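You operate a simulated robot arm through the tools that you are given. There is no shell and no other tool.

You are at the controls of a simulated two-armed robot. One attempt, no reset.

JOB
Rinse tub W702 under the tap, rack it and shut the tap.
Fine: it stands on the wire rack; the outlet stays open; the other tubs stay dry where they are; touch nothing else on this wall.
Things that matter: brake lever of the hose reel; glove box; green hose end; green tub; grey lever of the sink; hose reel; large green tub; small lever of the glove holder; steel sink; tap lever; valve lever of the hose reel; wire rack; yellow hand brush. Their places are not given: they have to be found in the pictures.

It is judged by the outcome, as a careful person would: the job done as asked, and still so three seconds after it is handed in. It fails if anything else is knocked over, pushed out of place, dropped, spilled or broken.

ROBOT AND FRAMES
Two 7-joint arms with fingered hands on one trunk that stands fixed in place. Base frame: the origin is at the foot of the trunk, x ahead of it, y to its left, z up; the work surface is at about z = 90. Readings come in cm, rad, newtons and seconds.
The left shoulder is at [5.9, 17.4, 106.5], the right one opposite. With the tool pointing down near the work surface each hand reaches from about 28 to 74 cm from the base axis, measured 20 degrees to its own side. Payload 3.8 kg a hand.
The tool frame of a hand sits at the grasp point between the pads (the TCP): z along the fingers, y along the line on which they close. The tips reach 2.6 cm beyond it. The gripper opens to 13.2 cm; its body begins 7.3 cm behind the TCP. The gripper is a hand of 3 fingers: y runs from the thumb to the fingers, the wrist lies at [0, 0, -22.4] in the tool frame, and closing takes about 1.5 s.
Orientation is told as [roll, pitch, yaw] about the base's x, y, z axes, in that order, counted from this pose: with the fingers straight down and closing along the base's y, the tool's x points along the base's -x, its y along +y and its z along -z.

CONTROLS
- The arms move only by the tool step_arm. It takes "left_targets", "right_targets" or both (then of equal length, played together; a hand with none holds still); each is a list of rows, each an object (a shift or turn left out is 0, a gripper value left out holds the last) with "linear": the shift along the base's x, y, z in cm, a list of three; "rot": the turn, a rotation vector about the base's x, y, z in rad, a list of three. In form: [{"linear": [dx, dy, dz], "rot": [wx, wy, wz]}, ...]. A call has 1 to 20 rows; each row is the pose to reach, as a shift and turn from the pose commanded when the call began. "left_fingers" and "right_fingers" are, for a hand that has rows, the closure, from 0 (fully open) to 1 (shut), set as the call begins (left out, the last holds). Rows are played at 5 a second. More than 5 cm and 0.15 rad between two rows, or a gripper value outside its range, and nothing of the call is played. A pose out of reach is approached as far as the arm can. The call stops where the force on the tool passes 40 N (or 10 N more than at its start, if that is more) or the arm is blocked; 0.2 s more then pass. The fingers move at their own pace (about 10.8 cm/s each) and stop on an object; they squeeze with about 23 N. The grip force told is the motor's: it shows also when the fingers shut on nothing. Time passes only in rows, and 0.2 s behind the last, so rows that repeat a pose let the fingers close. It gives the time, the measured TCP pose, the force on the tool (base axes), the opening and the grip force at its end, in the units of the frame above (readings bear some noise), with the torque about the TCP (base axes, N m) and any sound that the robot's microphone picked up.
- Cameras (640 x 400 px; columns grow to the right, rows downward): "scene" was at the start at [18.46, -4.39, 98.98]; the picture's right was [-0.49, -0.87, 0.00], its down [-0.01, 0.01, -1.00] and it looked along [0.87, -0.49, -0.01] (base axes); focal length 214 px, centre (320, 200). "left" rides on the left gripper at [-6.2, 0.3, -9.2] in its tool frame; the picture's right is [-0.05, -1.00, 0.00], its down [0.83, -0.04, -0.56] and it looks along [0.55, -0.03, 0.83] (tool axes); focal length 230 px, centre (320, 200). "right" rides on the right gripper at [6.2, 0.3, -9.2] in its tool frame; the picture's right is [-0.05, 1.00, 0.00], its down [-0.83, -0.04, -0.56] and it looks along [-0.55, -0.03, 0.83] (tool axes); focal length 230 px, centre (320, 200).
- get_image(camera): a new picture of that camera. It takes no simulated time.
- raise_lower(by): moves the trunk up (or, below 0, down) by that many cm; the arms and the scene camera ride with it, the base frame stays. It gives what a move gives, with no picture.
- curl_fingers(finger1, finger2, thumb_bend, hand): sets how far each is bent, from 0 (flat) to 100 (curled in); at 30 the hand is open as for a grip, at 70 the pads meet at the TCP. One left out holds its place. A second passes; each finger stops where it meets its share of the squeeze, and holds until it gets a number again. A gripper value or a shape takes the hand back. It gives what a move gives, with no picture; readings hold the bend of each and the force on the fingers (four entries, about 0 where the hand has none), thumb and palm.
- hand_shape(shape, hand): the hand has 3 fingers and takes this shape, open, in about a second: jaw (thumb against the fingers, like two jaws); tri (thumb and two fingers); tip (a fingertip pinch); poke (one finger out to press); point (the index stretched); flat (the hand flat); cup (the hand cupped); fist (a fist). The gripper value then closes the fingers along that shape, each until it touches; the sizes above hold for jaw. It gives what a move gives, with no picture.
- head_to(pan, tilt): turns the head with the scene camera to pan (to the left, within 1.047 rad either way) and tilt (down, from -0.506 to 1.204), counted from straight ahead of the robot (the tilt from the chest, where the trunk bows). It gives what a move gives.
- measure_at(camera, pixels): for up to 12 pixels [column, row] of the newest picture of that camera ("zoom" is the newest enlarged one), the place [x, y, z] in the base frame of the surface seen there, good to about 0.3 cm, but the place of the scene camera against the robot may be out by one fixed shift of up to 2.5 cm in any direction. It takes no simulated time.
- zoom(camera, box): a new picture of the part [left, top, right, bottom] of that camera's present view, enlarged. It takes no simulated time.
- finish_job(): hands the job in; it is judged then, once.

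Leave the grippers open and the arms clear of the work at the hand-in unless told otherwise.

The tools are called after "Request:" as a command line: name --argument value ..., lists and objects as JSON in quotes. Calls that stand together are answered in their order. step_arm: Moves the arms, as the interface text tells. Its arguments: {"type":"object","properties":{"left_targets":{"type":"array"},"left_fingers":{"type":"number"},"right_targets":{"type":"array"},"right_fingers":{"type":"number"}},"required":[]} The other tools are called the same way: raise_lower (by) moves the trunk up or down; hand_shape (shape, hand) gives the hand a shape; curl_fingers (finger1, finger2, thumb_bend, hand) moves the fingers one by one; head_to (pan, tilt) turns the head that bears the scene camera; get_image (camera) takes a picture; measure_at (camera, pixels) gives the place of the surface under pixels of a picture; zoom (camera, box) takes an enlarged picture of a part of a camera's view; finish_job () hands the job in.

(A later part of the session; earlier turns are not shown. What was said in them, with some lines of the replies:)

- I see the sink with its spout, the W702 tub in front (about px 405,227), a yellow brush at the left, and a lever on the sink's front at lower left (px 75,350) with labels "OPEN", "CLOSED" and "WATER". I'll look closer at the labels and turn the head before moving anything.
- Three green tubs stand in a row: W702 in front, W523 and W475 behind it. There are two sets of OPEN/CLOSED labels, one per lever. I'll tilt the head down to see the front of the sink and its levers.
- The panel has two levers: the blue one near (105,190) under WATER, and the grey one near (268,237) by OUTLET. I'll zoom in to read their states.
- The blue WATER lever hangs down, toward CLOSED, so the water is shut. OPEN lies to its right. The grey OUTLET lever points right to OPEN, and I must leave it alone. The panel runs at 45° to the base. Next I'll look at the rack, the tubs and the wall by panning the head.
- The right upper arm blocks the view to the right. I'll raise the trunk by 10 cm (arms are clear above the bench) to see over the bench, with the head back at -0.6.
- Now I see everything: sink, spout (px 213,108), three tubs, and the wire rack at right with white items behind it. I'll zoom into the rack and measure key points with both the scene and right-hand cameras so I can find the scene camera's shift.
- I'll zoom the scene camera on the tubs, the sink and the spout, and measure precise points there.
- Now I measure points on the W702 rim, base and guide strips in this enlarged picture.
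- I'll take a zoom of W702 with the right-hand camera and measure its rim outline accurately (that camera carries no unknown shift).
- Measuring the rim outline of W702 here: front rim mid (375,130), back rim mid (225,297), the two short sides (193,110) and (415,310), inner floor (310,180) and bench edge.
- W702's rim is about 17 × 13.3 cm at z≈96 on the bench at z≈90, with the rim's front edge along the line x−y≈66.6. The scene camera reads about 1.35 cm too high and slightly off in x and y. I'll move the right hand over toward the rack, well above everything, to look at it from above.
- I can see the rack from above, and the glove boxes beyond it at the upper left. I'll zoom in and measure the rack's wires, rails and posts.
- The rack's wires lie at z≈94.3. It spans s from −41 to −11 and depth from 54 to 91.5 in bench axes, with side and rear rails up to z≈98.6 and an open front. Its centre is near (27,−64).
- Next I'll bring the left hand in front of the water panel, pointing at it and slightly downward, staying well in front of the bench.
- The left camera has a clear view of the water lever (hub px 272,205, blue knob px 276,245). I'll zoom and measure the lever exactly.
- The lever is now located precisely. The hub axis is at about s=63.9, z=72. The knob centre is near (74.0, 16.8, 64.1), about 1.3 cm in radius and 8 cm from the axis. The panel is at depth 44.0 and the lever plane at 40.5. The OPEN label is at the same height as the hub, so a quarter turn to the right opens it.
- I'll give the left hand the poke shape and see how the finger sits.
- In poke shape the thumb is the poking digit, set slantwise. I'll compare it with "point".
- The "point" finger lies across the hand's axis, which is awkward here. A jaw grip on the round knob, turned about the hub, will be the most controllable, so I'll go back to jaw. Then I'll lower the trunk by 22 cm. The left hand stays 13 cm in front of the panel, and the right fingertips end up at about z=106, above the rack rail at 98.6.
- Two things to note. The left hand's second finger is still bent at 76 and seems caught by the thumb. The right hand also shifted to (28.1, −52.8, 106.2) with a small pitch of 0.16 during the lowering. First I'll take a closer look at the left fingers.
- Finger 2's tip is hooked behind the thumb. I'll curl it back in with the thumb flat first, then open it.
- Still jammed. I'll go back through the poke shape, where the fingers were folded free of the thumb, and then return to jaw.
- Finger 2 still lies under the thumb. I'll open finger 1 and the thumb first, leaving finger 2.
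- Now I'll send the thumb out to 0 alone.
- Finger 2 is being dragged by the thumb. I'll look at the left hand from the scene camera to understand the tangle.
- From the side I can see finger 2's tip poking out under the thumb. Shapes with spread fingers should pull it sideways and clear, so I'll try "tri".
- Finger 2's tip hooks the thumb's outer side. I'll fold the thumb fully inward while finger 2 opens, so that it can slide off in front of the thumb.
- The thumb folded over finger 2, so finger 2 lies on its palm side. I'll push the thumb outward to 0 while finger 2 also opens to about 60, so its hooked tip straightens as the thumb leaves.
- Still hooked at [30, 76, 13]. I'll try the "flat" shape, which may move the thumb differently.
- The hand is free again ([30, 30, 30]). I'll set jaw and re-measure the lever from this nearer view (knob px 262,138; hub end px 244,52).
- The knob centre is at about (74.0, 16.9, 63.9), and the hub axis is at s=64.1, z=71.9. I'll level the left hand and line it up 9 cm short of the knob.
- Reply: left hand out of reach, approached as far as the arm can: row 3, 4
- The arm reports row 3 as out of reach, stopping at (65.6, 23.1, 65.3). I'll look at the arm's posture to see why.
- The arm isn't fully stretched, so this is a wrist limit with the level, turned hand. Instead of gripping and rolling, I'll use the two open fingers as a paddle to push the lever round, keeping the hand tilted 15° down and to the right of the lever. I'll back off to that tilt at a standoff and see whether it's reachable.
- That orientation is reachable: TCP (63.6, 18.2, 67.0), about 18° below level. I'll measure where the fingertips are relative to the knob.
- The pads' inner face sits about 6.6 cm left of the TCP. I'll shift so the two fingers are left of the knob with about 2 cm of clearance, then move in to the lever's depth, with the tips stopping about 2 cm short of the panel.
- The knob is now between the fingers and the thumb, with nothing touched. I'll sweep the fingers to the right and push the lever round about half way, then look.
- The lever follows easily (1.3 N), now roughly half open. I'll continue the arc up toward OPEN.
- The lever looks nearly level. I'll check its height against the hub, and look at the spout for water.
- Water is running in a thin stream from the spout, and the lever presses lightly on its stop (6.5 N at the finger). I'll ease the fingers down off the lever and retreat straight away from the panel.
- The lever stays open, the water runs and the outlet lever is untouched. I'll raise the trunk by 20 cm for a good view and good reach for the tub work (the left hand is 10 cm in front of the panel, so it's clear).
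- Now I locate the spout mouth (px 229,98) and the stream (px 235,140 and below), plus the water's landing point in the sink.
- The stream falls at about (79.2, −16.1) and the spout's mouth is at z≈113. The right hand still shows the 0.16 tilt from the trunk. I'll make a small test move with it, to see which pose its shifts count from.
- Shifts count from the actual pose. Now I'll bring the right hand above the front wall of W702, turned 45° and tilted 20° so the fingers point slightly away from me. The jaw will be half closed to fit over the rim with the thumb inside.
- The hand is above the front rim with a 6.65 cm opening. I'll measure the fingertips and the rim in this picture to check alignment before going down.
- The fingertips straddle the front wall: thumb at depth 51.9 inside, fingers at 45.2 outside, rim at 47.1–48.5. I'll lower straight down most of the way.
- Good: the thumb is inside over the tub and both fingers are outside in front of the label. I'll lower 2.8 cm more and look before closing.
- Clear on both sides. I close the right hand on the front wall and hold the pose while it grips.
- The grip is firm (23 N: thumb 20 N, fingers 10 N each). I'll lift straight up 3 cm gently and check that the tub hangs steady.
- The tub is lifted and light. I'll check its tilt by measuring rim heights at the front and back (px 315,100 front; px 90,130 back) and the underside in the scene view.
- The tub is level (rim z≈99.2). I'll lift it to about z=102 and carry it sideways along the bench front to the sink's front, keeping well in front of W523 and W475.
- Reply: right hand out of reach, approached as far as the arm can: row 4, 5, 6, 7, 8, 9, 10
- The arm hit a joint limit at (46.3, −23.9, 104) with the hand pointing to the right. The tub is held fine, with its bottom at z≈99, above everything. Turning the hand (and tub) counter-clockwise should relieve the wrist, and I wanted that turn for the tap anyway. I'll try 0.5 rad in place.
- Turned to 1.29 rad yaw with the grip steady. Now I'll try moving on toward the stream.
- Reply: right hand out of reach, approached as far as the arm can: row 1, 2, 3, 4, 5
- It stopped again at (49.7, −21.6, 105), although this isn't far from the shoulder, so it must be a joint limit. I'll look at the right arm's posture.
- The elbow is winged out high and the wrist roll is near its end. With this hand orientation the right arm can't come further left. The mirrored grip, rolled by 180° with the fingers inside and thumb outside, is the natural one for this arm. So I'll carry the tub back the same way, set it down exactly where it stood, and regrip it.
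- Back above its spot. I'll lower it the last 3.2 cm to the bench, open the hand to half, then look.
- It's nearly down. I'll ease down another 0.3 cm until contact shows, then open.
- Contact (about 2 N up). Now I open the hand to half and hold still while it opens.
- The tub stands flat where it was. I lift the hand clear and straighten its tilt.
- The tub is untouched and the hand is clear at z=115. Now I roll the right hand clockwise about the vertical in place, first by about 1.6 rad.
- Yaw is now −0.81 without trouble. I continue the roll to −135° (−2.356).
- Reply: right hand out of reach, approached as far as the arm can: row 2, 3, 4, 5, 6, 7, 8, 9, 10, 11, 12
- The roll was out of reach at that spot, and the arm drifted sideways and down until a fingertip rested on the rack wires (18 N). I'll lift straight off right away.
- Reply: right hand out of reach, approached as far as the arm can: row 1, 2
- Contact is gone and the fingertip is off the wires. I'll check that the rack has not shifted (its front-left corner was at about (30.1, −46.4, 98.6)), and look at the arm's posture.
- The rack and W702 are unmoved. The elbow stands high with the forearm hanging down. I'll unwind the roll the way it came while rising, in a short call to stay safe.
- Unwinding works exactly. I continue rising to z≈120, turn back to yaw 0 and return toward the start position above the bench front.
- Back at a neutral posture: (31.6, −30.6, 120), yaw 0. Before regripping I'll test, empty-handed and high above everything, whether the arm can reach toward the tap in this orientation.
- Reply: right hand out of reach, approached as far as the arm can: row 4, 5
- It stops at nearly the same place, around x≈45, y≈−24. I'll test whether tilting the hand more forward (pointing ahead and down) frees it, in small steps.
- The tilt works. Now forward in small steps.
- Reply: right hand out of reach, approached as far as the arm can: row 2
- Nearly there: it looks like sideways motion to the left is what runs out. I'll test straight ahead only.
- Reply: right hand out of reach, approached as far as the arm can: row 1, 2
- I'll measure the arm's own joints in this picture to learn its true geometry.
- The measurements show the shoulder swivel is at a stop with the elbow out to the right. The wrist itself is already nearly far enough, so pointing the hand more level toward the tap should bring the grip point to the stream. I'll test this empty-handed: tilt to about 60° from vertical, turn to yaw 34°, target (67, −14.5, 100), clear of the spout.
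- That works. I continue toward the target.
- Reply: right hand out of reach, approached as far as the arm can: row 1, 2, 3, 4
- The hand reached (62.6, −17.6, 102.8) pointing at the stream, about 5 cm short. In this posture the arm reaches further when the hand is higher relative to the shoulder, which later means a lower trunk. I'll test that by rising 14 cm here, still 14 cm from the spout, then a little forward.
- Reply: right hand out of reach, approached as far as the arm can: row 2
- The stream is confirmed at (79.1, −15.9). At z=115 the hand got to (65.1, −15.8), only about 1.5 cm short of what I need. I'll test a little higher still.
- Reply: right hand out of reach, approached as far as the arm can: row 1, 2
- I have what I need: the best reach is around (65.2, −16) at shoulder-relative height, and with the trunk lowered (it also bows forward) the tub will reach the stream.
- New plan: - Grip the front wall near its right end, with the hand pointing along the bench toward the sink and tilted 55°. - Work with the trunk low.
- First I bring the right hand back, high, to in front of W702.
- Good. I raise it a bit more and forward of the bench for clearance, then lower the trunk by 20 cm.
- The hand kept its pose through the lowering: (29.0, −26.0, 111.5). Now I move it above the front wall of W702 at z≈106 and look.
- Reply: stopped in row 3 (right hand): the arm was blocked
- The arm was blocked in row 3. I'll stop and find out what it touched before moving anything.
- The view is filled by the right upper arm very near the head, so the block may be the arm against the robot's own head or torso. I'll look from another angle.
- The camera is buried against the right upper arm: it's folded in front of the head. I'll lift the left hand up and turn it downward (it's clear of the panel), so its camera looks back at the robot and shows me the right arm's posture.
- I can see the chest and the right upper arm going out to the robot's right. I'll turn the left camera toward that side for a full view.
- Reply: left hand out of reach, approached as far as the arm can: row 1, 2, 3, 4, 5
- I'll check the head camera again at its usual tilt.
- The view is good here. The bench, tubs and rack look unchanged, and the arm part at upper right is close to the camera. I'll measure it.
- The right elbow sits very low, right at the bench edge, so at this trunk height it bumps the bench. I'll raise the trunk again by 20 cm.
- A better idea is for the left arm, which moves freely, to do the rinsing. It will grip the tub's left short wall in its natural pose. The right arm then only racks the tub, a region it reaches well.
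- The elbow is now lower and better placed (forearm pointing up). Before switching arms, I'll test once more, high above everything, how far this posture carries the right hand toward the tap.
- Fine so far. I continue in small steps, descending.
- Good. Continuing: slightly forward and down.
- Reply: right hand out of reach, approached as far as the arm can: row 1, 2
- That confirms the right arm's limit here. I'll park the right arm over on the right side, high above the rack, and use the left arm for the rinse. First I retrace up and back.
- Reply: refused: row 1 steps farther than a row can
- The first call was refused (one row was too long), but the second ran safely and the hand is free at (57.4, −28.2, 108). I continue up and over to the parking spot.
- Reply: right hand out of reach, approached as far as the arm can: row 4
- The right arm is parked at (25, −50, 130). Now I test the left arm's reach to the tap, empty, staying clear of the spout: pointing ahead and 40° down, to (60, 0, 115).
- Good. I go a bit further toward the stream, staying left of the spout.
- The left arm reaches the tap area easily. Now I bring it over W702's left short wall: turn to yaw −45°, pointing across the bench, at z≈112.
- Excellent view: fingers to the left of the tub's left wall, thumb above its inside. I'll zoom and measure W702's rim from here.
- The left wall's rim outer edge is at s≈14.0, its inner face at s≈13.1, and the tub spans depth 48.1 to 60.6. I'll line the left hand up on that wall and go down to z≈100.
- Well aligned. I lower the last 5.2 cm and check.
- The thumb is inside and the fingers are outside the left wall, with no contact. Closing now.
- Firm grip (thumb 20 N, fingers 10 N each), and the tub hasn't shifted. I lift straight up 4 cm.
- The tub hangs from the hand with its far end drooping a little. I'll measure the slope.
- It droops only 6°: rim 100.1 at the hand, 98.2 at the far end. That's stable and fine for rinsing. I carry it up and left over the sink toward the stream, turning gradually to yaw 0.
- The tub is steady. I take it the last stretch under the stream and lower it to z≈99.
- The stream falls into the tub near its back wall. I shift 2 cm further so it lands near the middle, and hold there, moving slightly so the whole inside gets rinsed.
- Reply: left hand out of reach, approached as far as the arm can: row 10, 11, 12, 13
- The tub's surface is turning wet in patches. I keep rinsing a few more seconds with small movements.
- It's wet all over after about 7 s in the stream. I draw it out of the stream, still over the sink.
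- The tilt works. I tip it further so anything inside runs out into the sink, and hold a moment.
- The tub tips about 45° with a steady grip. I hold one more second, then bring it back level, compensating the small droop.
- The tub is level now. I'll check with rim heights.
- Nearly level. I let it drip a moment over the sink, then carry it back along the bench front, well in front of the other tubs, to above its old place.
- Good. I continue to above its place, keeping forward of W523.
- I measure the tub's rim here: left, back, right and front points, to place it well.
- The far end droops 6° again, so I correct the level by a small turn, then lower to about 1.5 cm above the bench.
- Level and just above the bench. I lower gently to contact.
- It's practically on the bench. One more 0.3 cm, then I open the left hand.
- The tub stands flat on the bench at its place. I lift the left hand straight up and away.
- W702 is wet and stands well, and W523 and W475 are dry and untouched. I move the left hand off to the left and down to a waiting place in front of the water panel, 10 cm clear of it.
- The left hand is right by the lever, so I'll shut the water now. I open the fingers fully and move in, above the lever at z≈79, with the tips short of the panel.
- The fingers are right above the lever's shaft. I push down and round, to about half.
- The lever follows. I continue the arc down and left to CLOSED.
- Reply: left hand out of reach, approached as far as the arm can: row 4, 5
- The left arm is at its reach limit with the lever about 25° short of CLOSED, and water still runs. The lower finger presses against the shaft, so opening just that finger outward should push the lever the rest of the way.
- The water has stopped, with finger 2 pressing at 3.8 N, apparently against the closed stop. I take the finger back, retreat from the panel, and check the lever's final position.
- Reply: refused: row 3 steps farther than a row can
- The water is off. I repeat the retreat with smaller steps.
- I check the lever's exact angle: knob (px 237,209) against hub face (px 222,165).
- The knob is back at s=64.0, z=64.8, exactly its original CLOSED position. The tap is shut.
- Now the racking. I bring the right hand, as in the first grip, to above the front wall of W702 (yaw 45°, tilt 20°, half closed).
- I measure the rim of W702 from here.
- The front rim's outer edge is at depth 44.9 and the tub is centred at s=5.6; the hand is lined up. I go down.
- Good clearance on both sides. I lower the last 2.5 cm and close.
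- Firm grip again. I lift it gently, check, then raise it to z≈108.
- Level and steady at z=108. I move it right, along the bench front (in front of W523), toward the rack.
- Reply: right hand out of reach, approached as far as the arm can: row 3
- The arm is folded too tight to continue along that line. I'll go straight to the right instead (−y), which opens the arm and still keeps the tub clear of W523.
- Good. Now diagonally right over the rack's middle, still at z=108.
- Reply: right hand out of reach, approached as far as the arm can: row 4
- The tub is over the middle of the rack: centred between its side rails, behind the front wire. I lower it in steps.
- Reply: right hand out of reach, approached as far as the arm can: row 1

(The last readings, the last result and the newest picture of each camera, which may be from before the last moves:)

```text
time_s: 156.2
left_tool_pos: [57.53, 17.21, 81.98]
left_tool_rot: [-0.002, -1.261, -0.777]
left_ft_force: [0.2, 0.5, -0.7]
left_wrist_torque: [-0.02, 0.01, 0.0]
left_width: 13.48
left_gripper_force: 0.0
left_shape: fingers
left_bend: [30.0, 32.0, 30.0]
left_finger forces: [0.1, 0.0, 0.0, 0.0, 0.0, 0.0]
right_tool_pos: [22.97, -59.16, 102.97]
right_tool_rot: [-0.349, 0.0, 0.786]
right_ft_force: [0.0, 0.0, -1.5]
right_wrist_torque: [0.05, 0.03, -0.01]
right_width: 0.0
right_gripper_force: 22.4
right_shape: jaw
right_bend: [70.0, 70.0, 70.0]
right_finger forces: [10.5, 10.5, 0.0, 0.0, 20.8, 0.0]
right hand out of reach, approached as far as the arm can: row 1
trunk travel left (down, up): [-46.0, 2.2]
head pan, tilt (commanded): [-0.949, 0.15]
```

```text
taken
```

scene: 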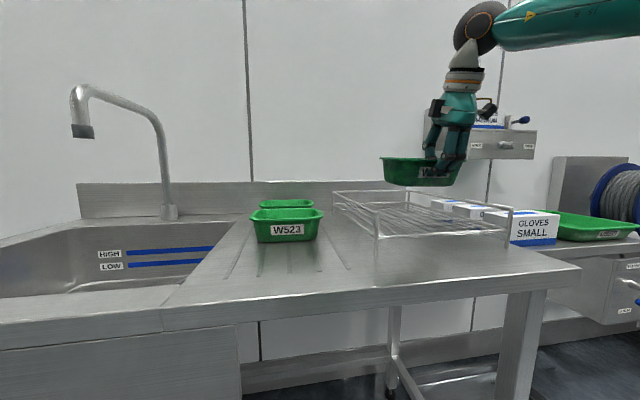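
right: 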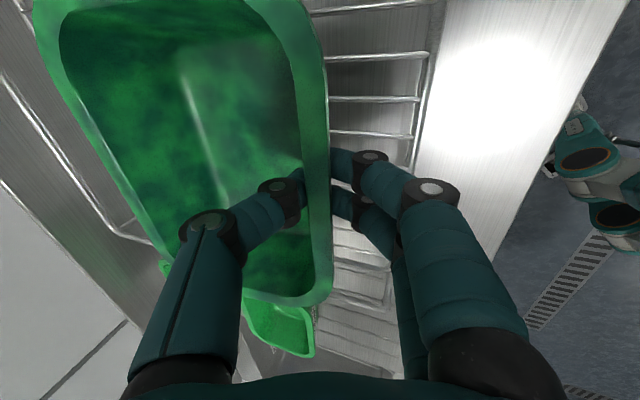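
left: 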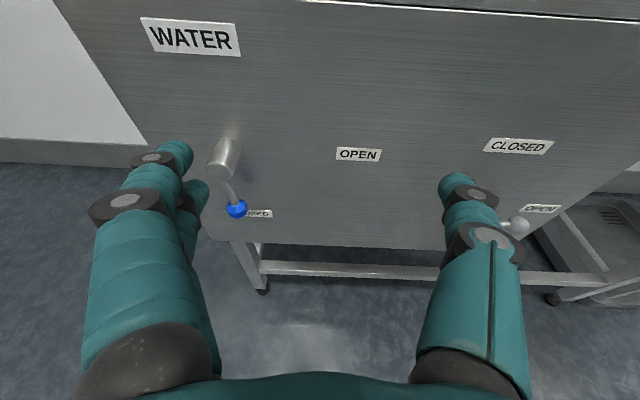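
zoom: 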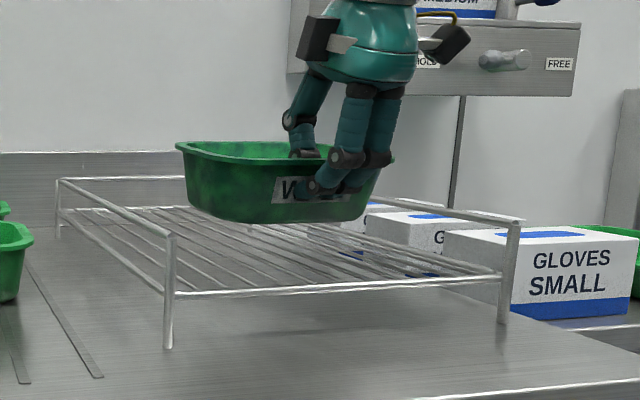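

Nicely above the wires. Now gently down until contact, at about z=99.4.

Request:
step_arm --right_targets '[{"linear": [0, 0, -1.2]}, {"linear": [0, 0, -2.2]}, {"linear": [0, 0, -2.9]}, {"linear": [0, 0, -3.4]}, {"linear": [0, 0, -3.4]}]'

Request:
zoom --camera "scene" --box '[310, 130, 560, 270]'

```text
time_s: 157.4
left_tool_pos: [57.52, 17.2, 82.03]
left_tool_rot: [0.001, -1.261, -0.778]
left_ft_force: [-0.1, 0.5, -0.5]
left_wrist_torque: [0.01, 0.03, -0.02]
left_width: 13.46
left_gripper_force: 0.2
left_shape: fingers
left_bend: [30.0, 32.0, 30.0]
left_finger forces: [0.1, 0.1, 0.0, 0.1, 0.0, 0.0]
right_tool_pos: [22.63, -59.22, 99.64]
right_tool_rot: [-0.348, 0.001, 0.786]
right_ft_force: [-0.3, 0.6, -1.6]
right_wrist_torque: [0.05, 0.03, 0.0]
right_width: 0.0
right_gripper_force: 23.2
right_shape: jaw
right_bend: [70.0, 70.0, 70.0]
right_finger forces: [10.4, 10.6, 0.0, 0.0, 20.7, 0.1]
trunk travel left (down, up): [-46.0, 2.2]
head pan, tilt (commanded): [-0.949, 0.15]
```

```text
2.56 times, centred on (435, 200) of scene
```

zoom: 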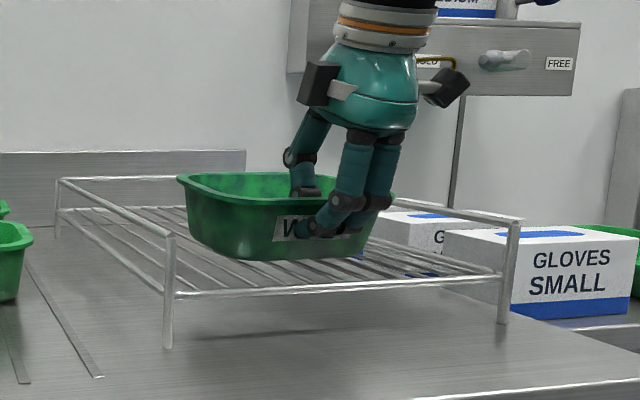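

Not yet touching. A few more millimetres.

Request:
step_arm --right_targets '[{"linear": [0, 0, -0.25]}, {"linear": [0, 0, -0.45]}, {"linear": [0, 0, -0.45]}]'

```text
time_s: 158.2
left_tool_pos: [57.49, 17.33, 81.99]
left_tool_rot: [-0.001, -1.262, -0.78]
left_ft_force: [0.4, 0.0, -0.2]
left_wrist_torque: [0.0, -0.01, 0.02]
left_width: 13.48
left_gripper_force: 0.0
left_shape: fingers
left_bend: [30.0, 32.0, 30.0]
left_finger forces: [0.0, 0.0, 0.0, 0.0, 0.1, 0.0]
right_tool_pos: [22.8, -59.29, 99.44]
right_tool_rot: [-0.352, 0.0, 0.786]
right_ft_force: [-2.2, 1.1, 10.4]
right_wrist_torque: [0.03, 0.04, 0.02]
right_width: 0.0
right_gripper_force: 23.6
right_shape: jaw
right_bend: [70.0, 70.0, 70.0]
right_finger forces: [12.2, 11.5, 0.0, 0.0, 23.9, 0.0]
trunk travel left (down, up): [-46.0, 2.2]
head pan, tilt (commanded): [-0.949, 0.15]
```

Contact at z=99.4 (10 N). I ease up 0.2 cm and open the hand halfway.

Request:
step_arm --right_targets '[{"linear": [0, 0, 0.2]}, {"linear": [0, 0, 0.25]}, {"linear": [0, 0, 0.25]}]'

Request:
step_arm --right_targets '[{"linear": [0, 0, 0]}, {"linear": [0, 0, 0]}, {"linear": [0, 0, 0]}, {"linear": [0, 0, 0]}, {"linear": [0, 0, 0]}]' --right_fingers 0.5

Request:
zoom --camera "scene" --box '[310, 130, 560, 270]'

Request:
get_image --camera "right"

```text
time_s: 159.0
left_tool_pos: [57.51, 17.28, 82.06]
left_tool_rot: [0.0, -1.261, -0.777]
left_ft_force: [-0.3, -0.2, -0.2]
left_wrist_torque: [-0.02, 0.0, 0.0]
left_width: 13.47
left_gripper_force: 0.1
left_shape: fingers
left_bend: [30.0, 32.0, 30.0]
left_finger forces: [0.1, 0.1, 0.1, 0.1, 0.0, 0.0]
right_tool_pos: [22.62, -59.45, 99.43]
right_tool_rot: [-0.349, 0.0, 0.785]
right_ft_force: [-0.3, -0.5, -1.3]
right_wrist_torque: [0.04, 0.07, -0.03]
right_width: 0.01
right_gripper_force: 23.1
right_shape: jaw
right_bend: [70.0, 70.0, 70.0]
right_finger forces: [11.2, 11.1, 0.0, 0.1, 22.2, 0.0]
trunk travel left (down, up): [-46.0, 2.2]
head pan, tilt (commanded): [-0.949, 0.15]
```

```text
time_s: 160.2
left_tool_pos: [57.62, 17.28, 82.01]
left_tool_rot: [0.0, -1.261, -0.777]
left_ft_force: [-0.1, 0.3, 0.1]
left_wrist_torque: [0.0, -0.03, -0.01]
left_width: 13.48
left_gripper_force: 0.1
left_shape: fingers
left_bend: [30.0, 32.0, 30.0]
left_finger forces: [0.1, 0.1, 0.0, 0.0, 0.0, 0.0]
right_tool_pos: [22.67, -59.36, 99.64]
right_tool_rot: [-0.347, 0.0, 0.785]
right_ft_force: [0.0, -0.1, -0.6]
right_wrist_torque: [0.02, 0.06, 0.02]
right_width: 6.54
right_gripper_force: 0.0
right_shape: jaw
right_bend: [73.0, 73.0, 70.0]
right_finger forces: [0.1, 0.0, 0.0, 0.1, 0.1, 0.1]
trunk travel left (down, up): [-46.0, 2.2]
head pan, tilt (commanded): [-0.949, 0.15]
```

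```text
2.56 times, centred on (435, 200) of scene
```

zoom: 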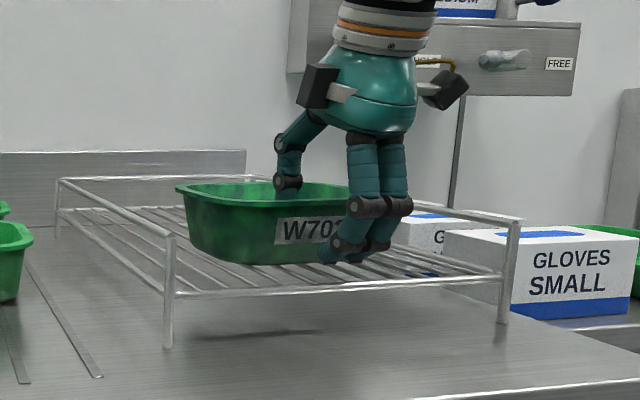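

```text
taken
```

right: 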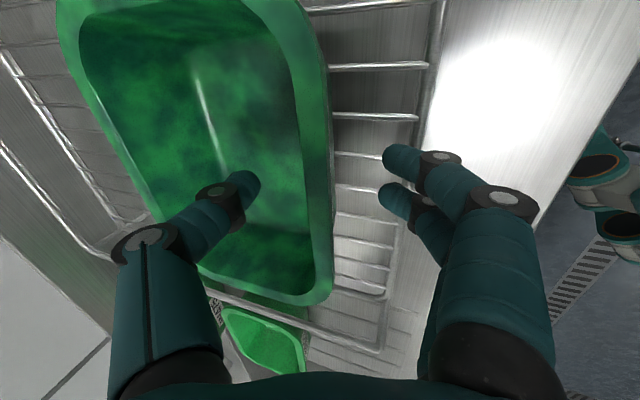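

The tub stands on the wires and the fingers are open and free. I withdraw straight up.

Request:
step_arm --right_targets '[{"linear": [0, 0, 2]}, {"linear": [0, 0, 4.5]}, {"linear": [0, 0, 8]}]'

Request:
zoom --camera "scene" --box '[310, 130, 560, 270]'

```text
time_s: 161.0
left_tool_pos: [57.6, 17.19, 82.05]
left_tool_rot: [0.0, -1.26, -0.778]
left_ft_force: [-0.4, -0.7, 0.1]
left_wrist_torque: [0.0, -0.03, 0.02]
left_width: 13.48
left_gripper_force: 0.1
left_shape: fingers
left_bend: [30.0, 32.0, 30.0]
left_finger forces: [0.0, 0.0, 0.0, 0.1, 0.1, 0.0]
right_tool_pos: [23.02, -59.13, 107.32]
right_tool_rot: [-0.345, 0.002, 0.786]
right_ft_force: [-1.2, 0.0, -0.3]
right_wrist_torque: [0.01, 0.0, 0.01]
right_width: 6.58
right_gripper_force: 0.1
right_shape: jaw
right_bend: [73.0, 73.0, 70.0]
right_finger forces: [0.0, 0.0, 0.0, 0.0, 0.0, 0.0]
right hand out of reach, approached as far as the arm can: row 2, 3
trunk travel left (down, up): [-46.0, 2.2]
head pan, tilt (commanded): [-0.949, 0.15]
```

```text
2.56 times, centred on (435, 200) of scene
```

zoom: 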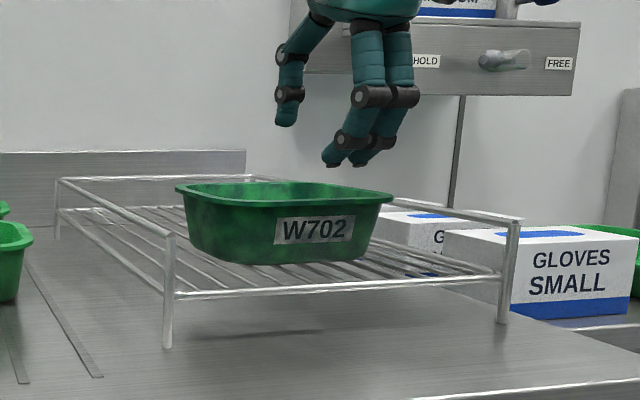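

W702 stands level on the rack. I bring the hand away: up and toward the middle, unwinding the turn.

Request:
step_arm --right_targets '[{"linear": [1, 2.5, 2]}, {"linear": [2, 5, 5]}, {"linear": [2.5, 7.5, 8.5], "rot": [0.0473, 0.0196, -0.111]}, {"linear": [3, 10, 12], "rot": [0.0946, 0.0391, -0.222]}, {"linear": [3, 11.5, 15], "rot": [0.1419, 0.0587, -0.333]}, {"linear": [3, 12, 17], "rot": [0.1891, 0.0783, -0.444]}, {"linear": [3, 12, 19], "rot": [0.2364, 0.0979, -0.555]}, {"linear": [3, 12, 20], "rot": [0.2837, 0.1174, -0.666]}, {"linear": [3, 12, 21], "rot": [0.331, 0.137, -0.777]}]'

Request:
get_image --camera "scene"

Request:
get_image --camera "right"

```text
time_s: 163.0
left_tool_pos: [57.53, 17.33, 82.03]
left_tool_rot: [0.001, -1.261, -0.776]
left_ft_force: [-0.5, -0.5, 0.8]
left_wrist_torque: [-0.02, 0.01, -0.03]
left_width: 13.46
left_gripper_force: 0.2
left_shape: fingers
left_bend: [30.0, 32.0, 30.0]
left_finger forces: [0.0, 0.0, 0.0, 0.0, 0.1, 0.1]
right_tool_pos: [26.38, -47.02, 128.47]
right_tool_rot: [0.003, 0.003, -0.002]
right_ft_force: [0.0, 0.5, -0.5]
right_wrist_torque: [-0.01, 0.02, 0.03]
right_width: 6.57
right_gripper_force: 0.1
right_shape: jaw
right_bend: [73.0, 73.0, 70.0]
right_finger forces: [0.0, 0.0, 0.0, 0.1, 0.1, 0.0]
trunk travel left (down, up): [-46.0, 2.2]
head pan, tilt (commanded): [-0.949, 0.15]
```

```text
taken
```

scene: 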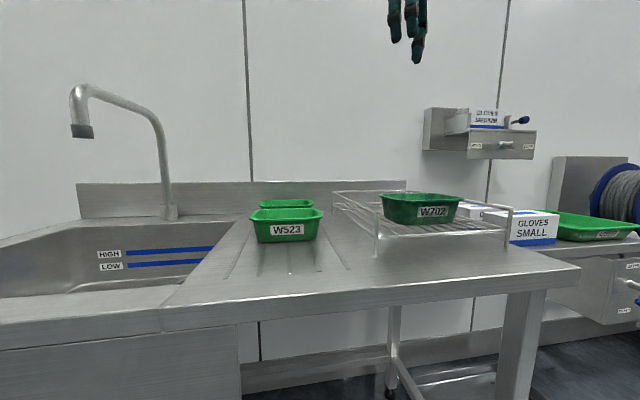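

```text
taken
```

right: 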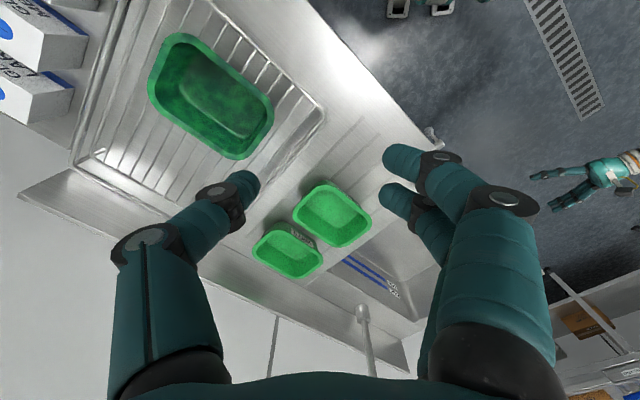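

W702 sits in the rack, the tap is off, and the other tubs are in place. I check levelness and positions from this view (W702 rim, rack corner, W523), and the outlet lever.

Request:
measure_at --camera "right" --pixels '[[180, 37], [268, 115], [155, 90], [235, 155], [215, 95], [324, 108], [300, 207], [365, 215], [317, 240]]'

Request:
head_to --pan -0.5 --tilt 0.5

Request:
get_image --camera "scene"

```text
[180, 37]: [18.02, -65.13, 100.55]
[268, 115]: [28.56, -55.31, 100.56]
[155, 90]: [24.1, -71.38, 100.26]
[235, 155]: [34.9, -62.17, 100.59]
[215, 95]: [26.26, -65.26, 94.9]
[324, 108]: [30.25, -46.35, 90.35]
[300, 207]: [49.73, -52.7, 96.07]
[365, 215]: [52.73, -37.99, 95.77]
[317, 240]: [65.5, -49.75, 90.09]
```

```text
time_s: 163.9
left_tool_pos: [57.56, 17.31, 81.94]
left_tool_rot: [0.0, -1.258, -0.776]
left_ft_force: [-0.9, -0.2, -0.9]
left_wrist_torque: [0.0, 0.02, 0.01]
left_width: 13.48
left_gripper_force: 0.1
left_shape: fingers
left_bend: [30.0, 32.0, 30.0]
left_finger forces: [0.0, 0.1, 0.0, 0.0, 0.0, 0.1]
right_tool_pos: [26.23, -47.01, 128.41]
right_tool_rot: [-0.001, 0.001, 0.001]
right_ft_force: [0.1, -0.3, 0.6]
right_wrist_torque: [0.01, -0.01, 0.0]
right_width: 6.54
right_gripper_force: 0.2
right_shape: jaw
right_bend: [73.0, 73.0, 70.0]
right_finger forces: [0.0, 0.0, 0.0, 0.1, 0.1, 0.0]
trunk travel left (down, up): [-46.0, 2.2]
head pan, tilt (commanded): [-0.499, 0.499]
```

```text
taken
```

scene: 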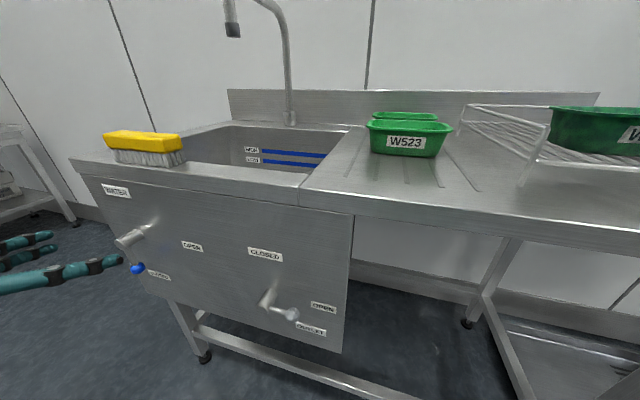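

All is as wanted:
- W702's rim is level at z≈100.4 on the rack.
- W523 is unmoved.
- The water lever is at CLOSED and the spout is dry.
- The outlet lever still points to OPEN, and the brush is in place.

I open both grippers and draw the arms clear.

Request:
step_arm --left_targets '[{"linear": [-2, 2, 1.5]}, {"linear": [-4.5, 4.5, 3]}, {"linear": [-7, 7, 5]}, {"linear": [-9, 8, 8]}, {"linear": [-10, 8, 12]}, {"linear": [-10, 8, 14]}]' --right_targets '[{"linear": [0, 2.5, 0]}, {"linear": [0, 5, 0]}, {"linear": [0, 8, 0]}, {"linear": [0, 11, 0]}, {"linear": [0, 13, 0]}, {"linear": [0, 13, 0]}]' --left_fingers 0.0 --right_fingers 0.0

Request:
get_image --camera "scene"

Request:
get_image --camera "right"

Request:
get_image --camera "left"

```text
time_s: 165.3
left_tool_pos: [47.57, 25.49, 95.95]
left_tool_rot: [-0.003, -1.261, -0.775]
left_ft_force: [-0.4, 0.1, 0.0]
left_wrist_torque: [0.03, 0.0, 0.03]
left_width: 13.2
left_gripper_force: 0.1
left_shape: jaw
left_bend: [30.0, 30.0, 30.0]
left_finger forces: [0.1, 0.0, 0.1, 0.0, 0.0, 0.0]
right_tool_pos: [26.17, -34.17, 128.42]
right_tool_rot: [0.003, 0.0, 0.0]
right_ft_force: [0.4, 0.1, -0.6]
right_wrist_torque: [0.01, 0.0, -0.02]
right_width: 13.22
right_gripper_force: 0.1
right_shape: jaw
right_bend: [30.0, 30.0, 30.0]
right_finger forces: [0.0, 0.0, 0.0, 0.1, 0.0, 0.0]
trunk travel left (down, up): [-46.0, 2.2]
head pan, tilt (commanded): [-0.499, 0.499]
```

```text
taken
```

scene: 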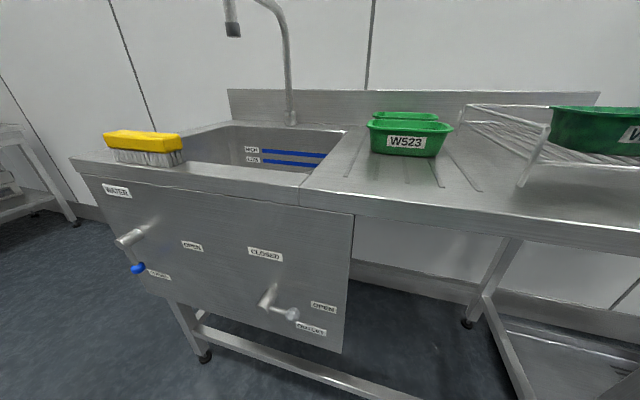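

```text
taken
```

right: 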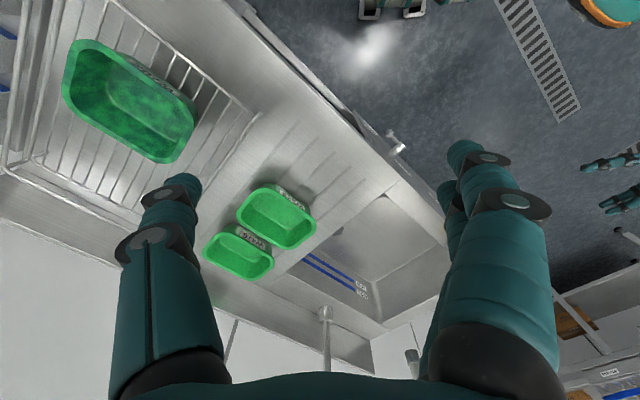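

```text
taken
```

left: 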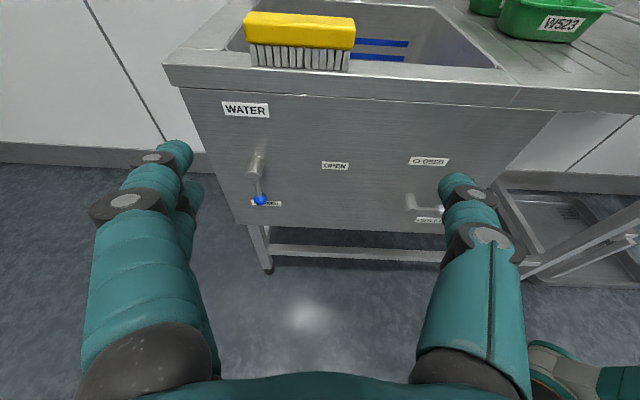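

Both hands are open and clear, the lever hangs at CLOSED, and there is no water at the spout. W702 is on the rack and everything else is in its place. I hand the job in.

Request:
finish_job

```text
The job is handed in.
```

W702 has been rinsed and is standing level on the wire rack. The tap is shut and the job is handed in; I don't have the judge's result.

- **Rinse:** W702 was under the stream for about 7 seconds and came out wet all over. I then tipped it about 45° over the sink to empty it.
- **Tap and outlet:** the blue WATER lever is back at CLOSED and the spout shows no water. I never touched the grey OUTLET lever, which still points to OPEN.
- **Other tubs:** W523 and W475 look dry, and W523 measures where it was at the start. I kept the wet tub in front of them, not over them.
- **Extra handling:** the right arm could not reach the tap. I set W702 back on the bench twice, rinsed it with the left arm, then racked it with the right.
- **Unplanned contact:** a right fingertip pressed on the rack wires at about 18 N when the arm drifted. Afterwards the rack measured in its original place. The right arm was also blocked once, probably by its elbow on the bench edge, and nothing looked out of place after that.

Both grippers are open and both arms are clear of the work.
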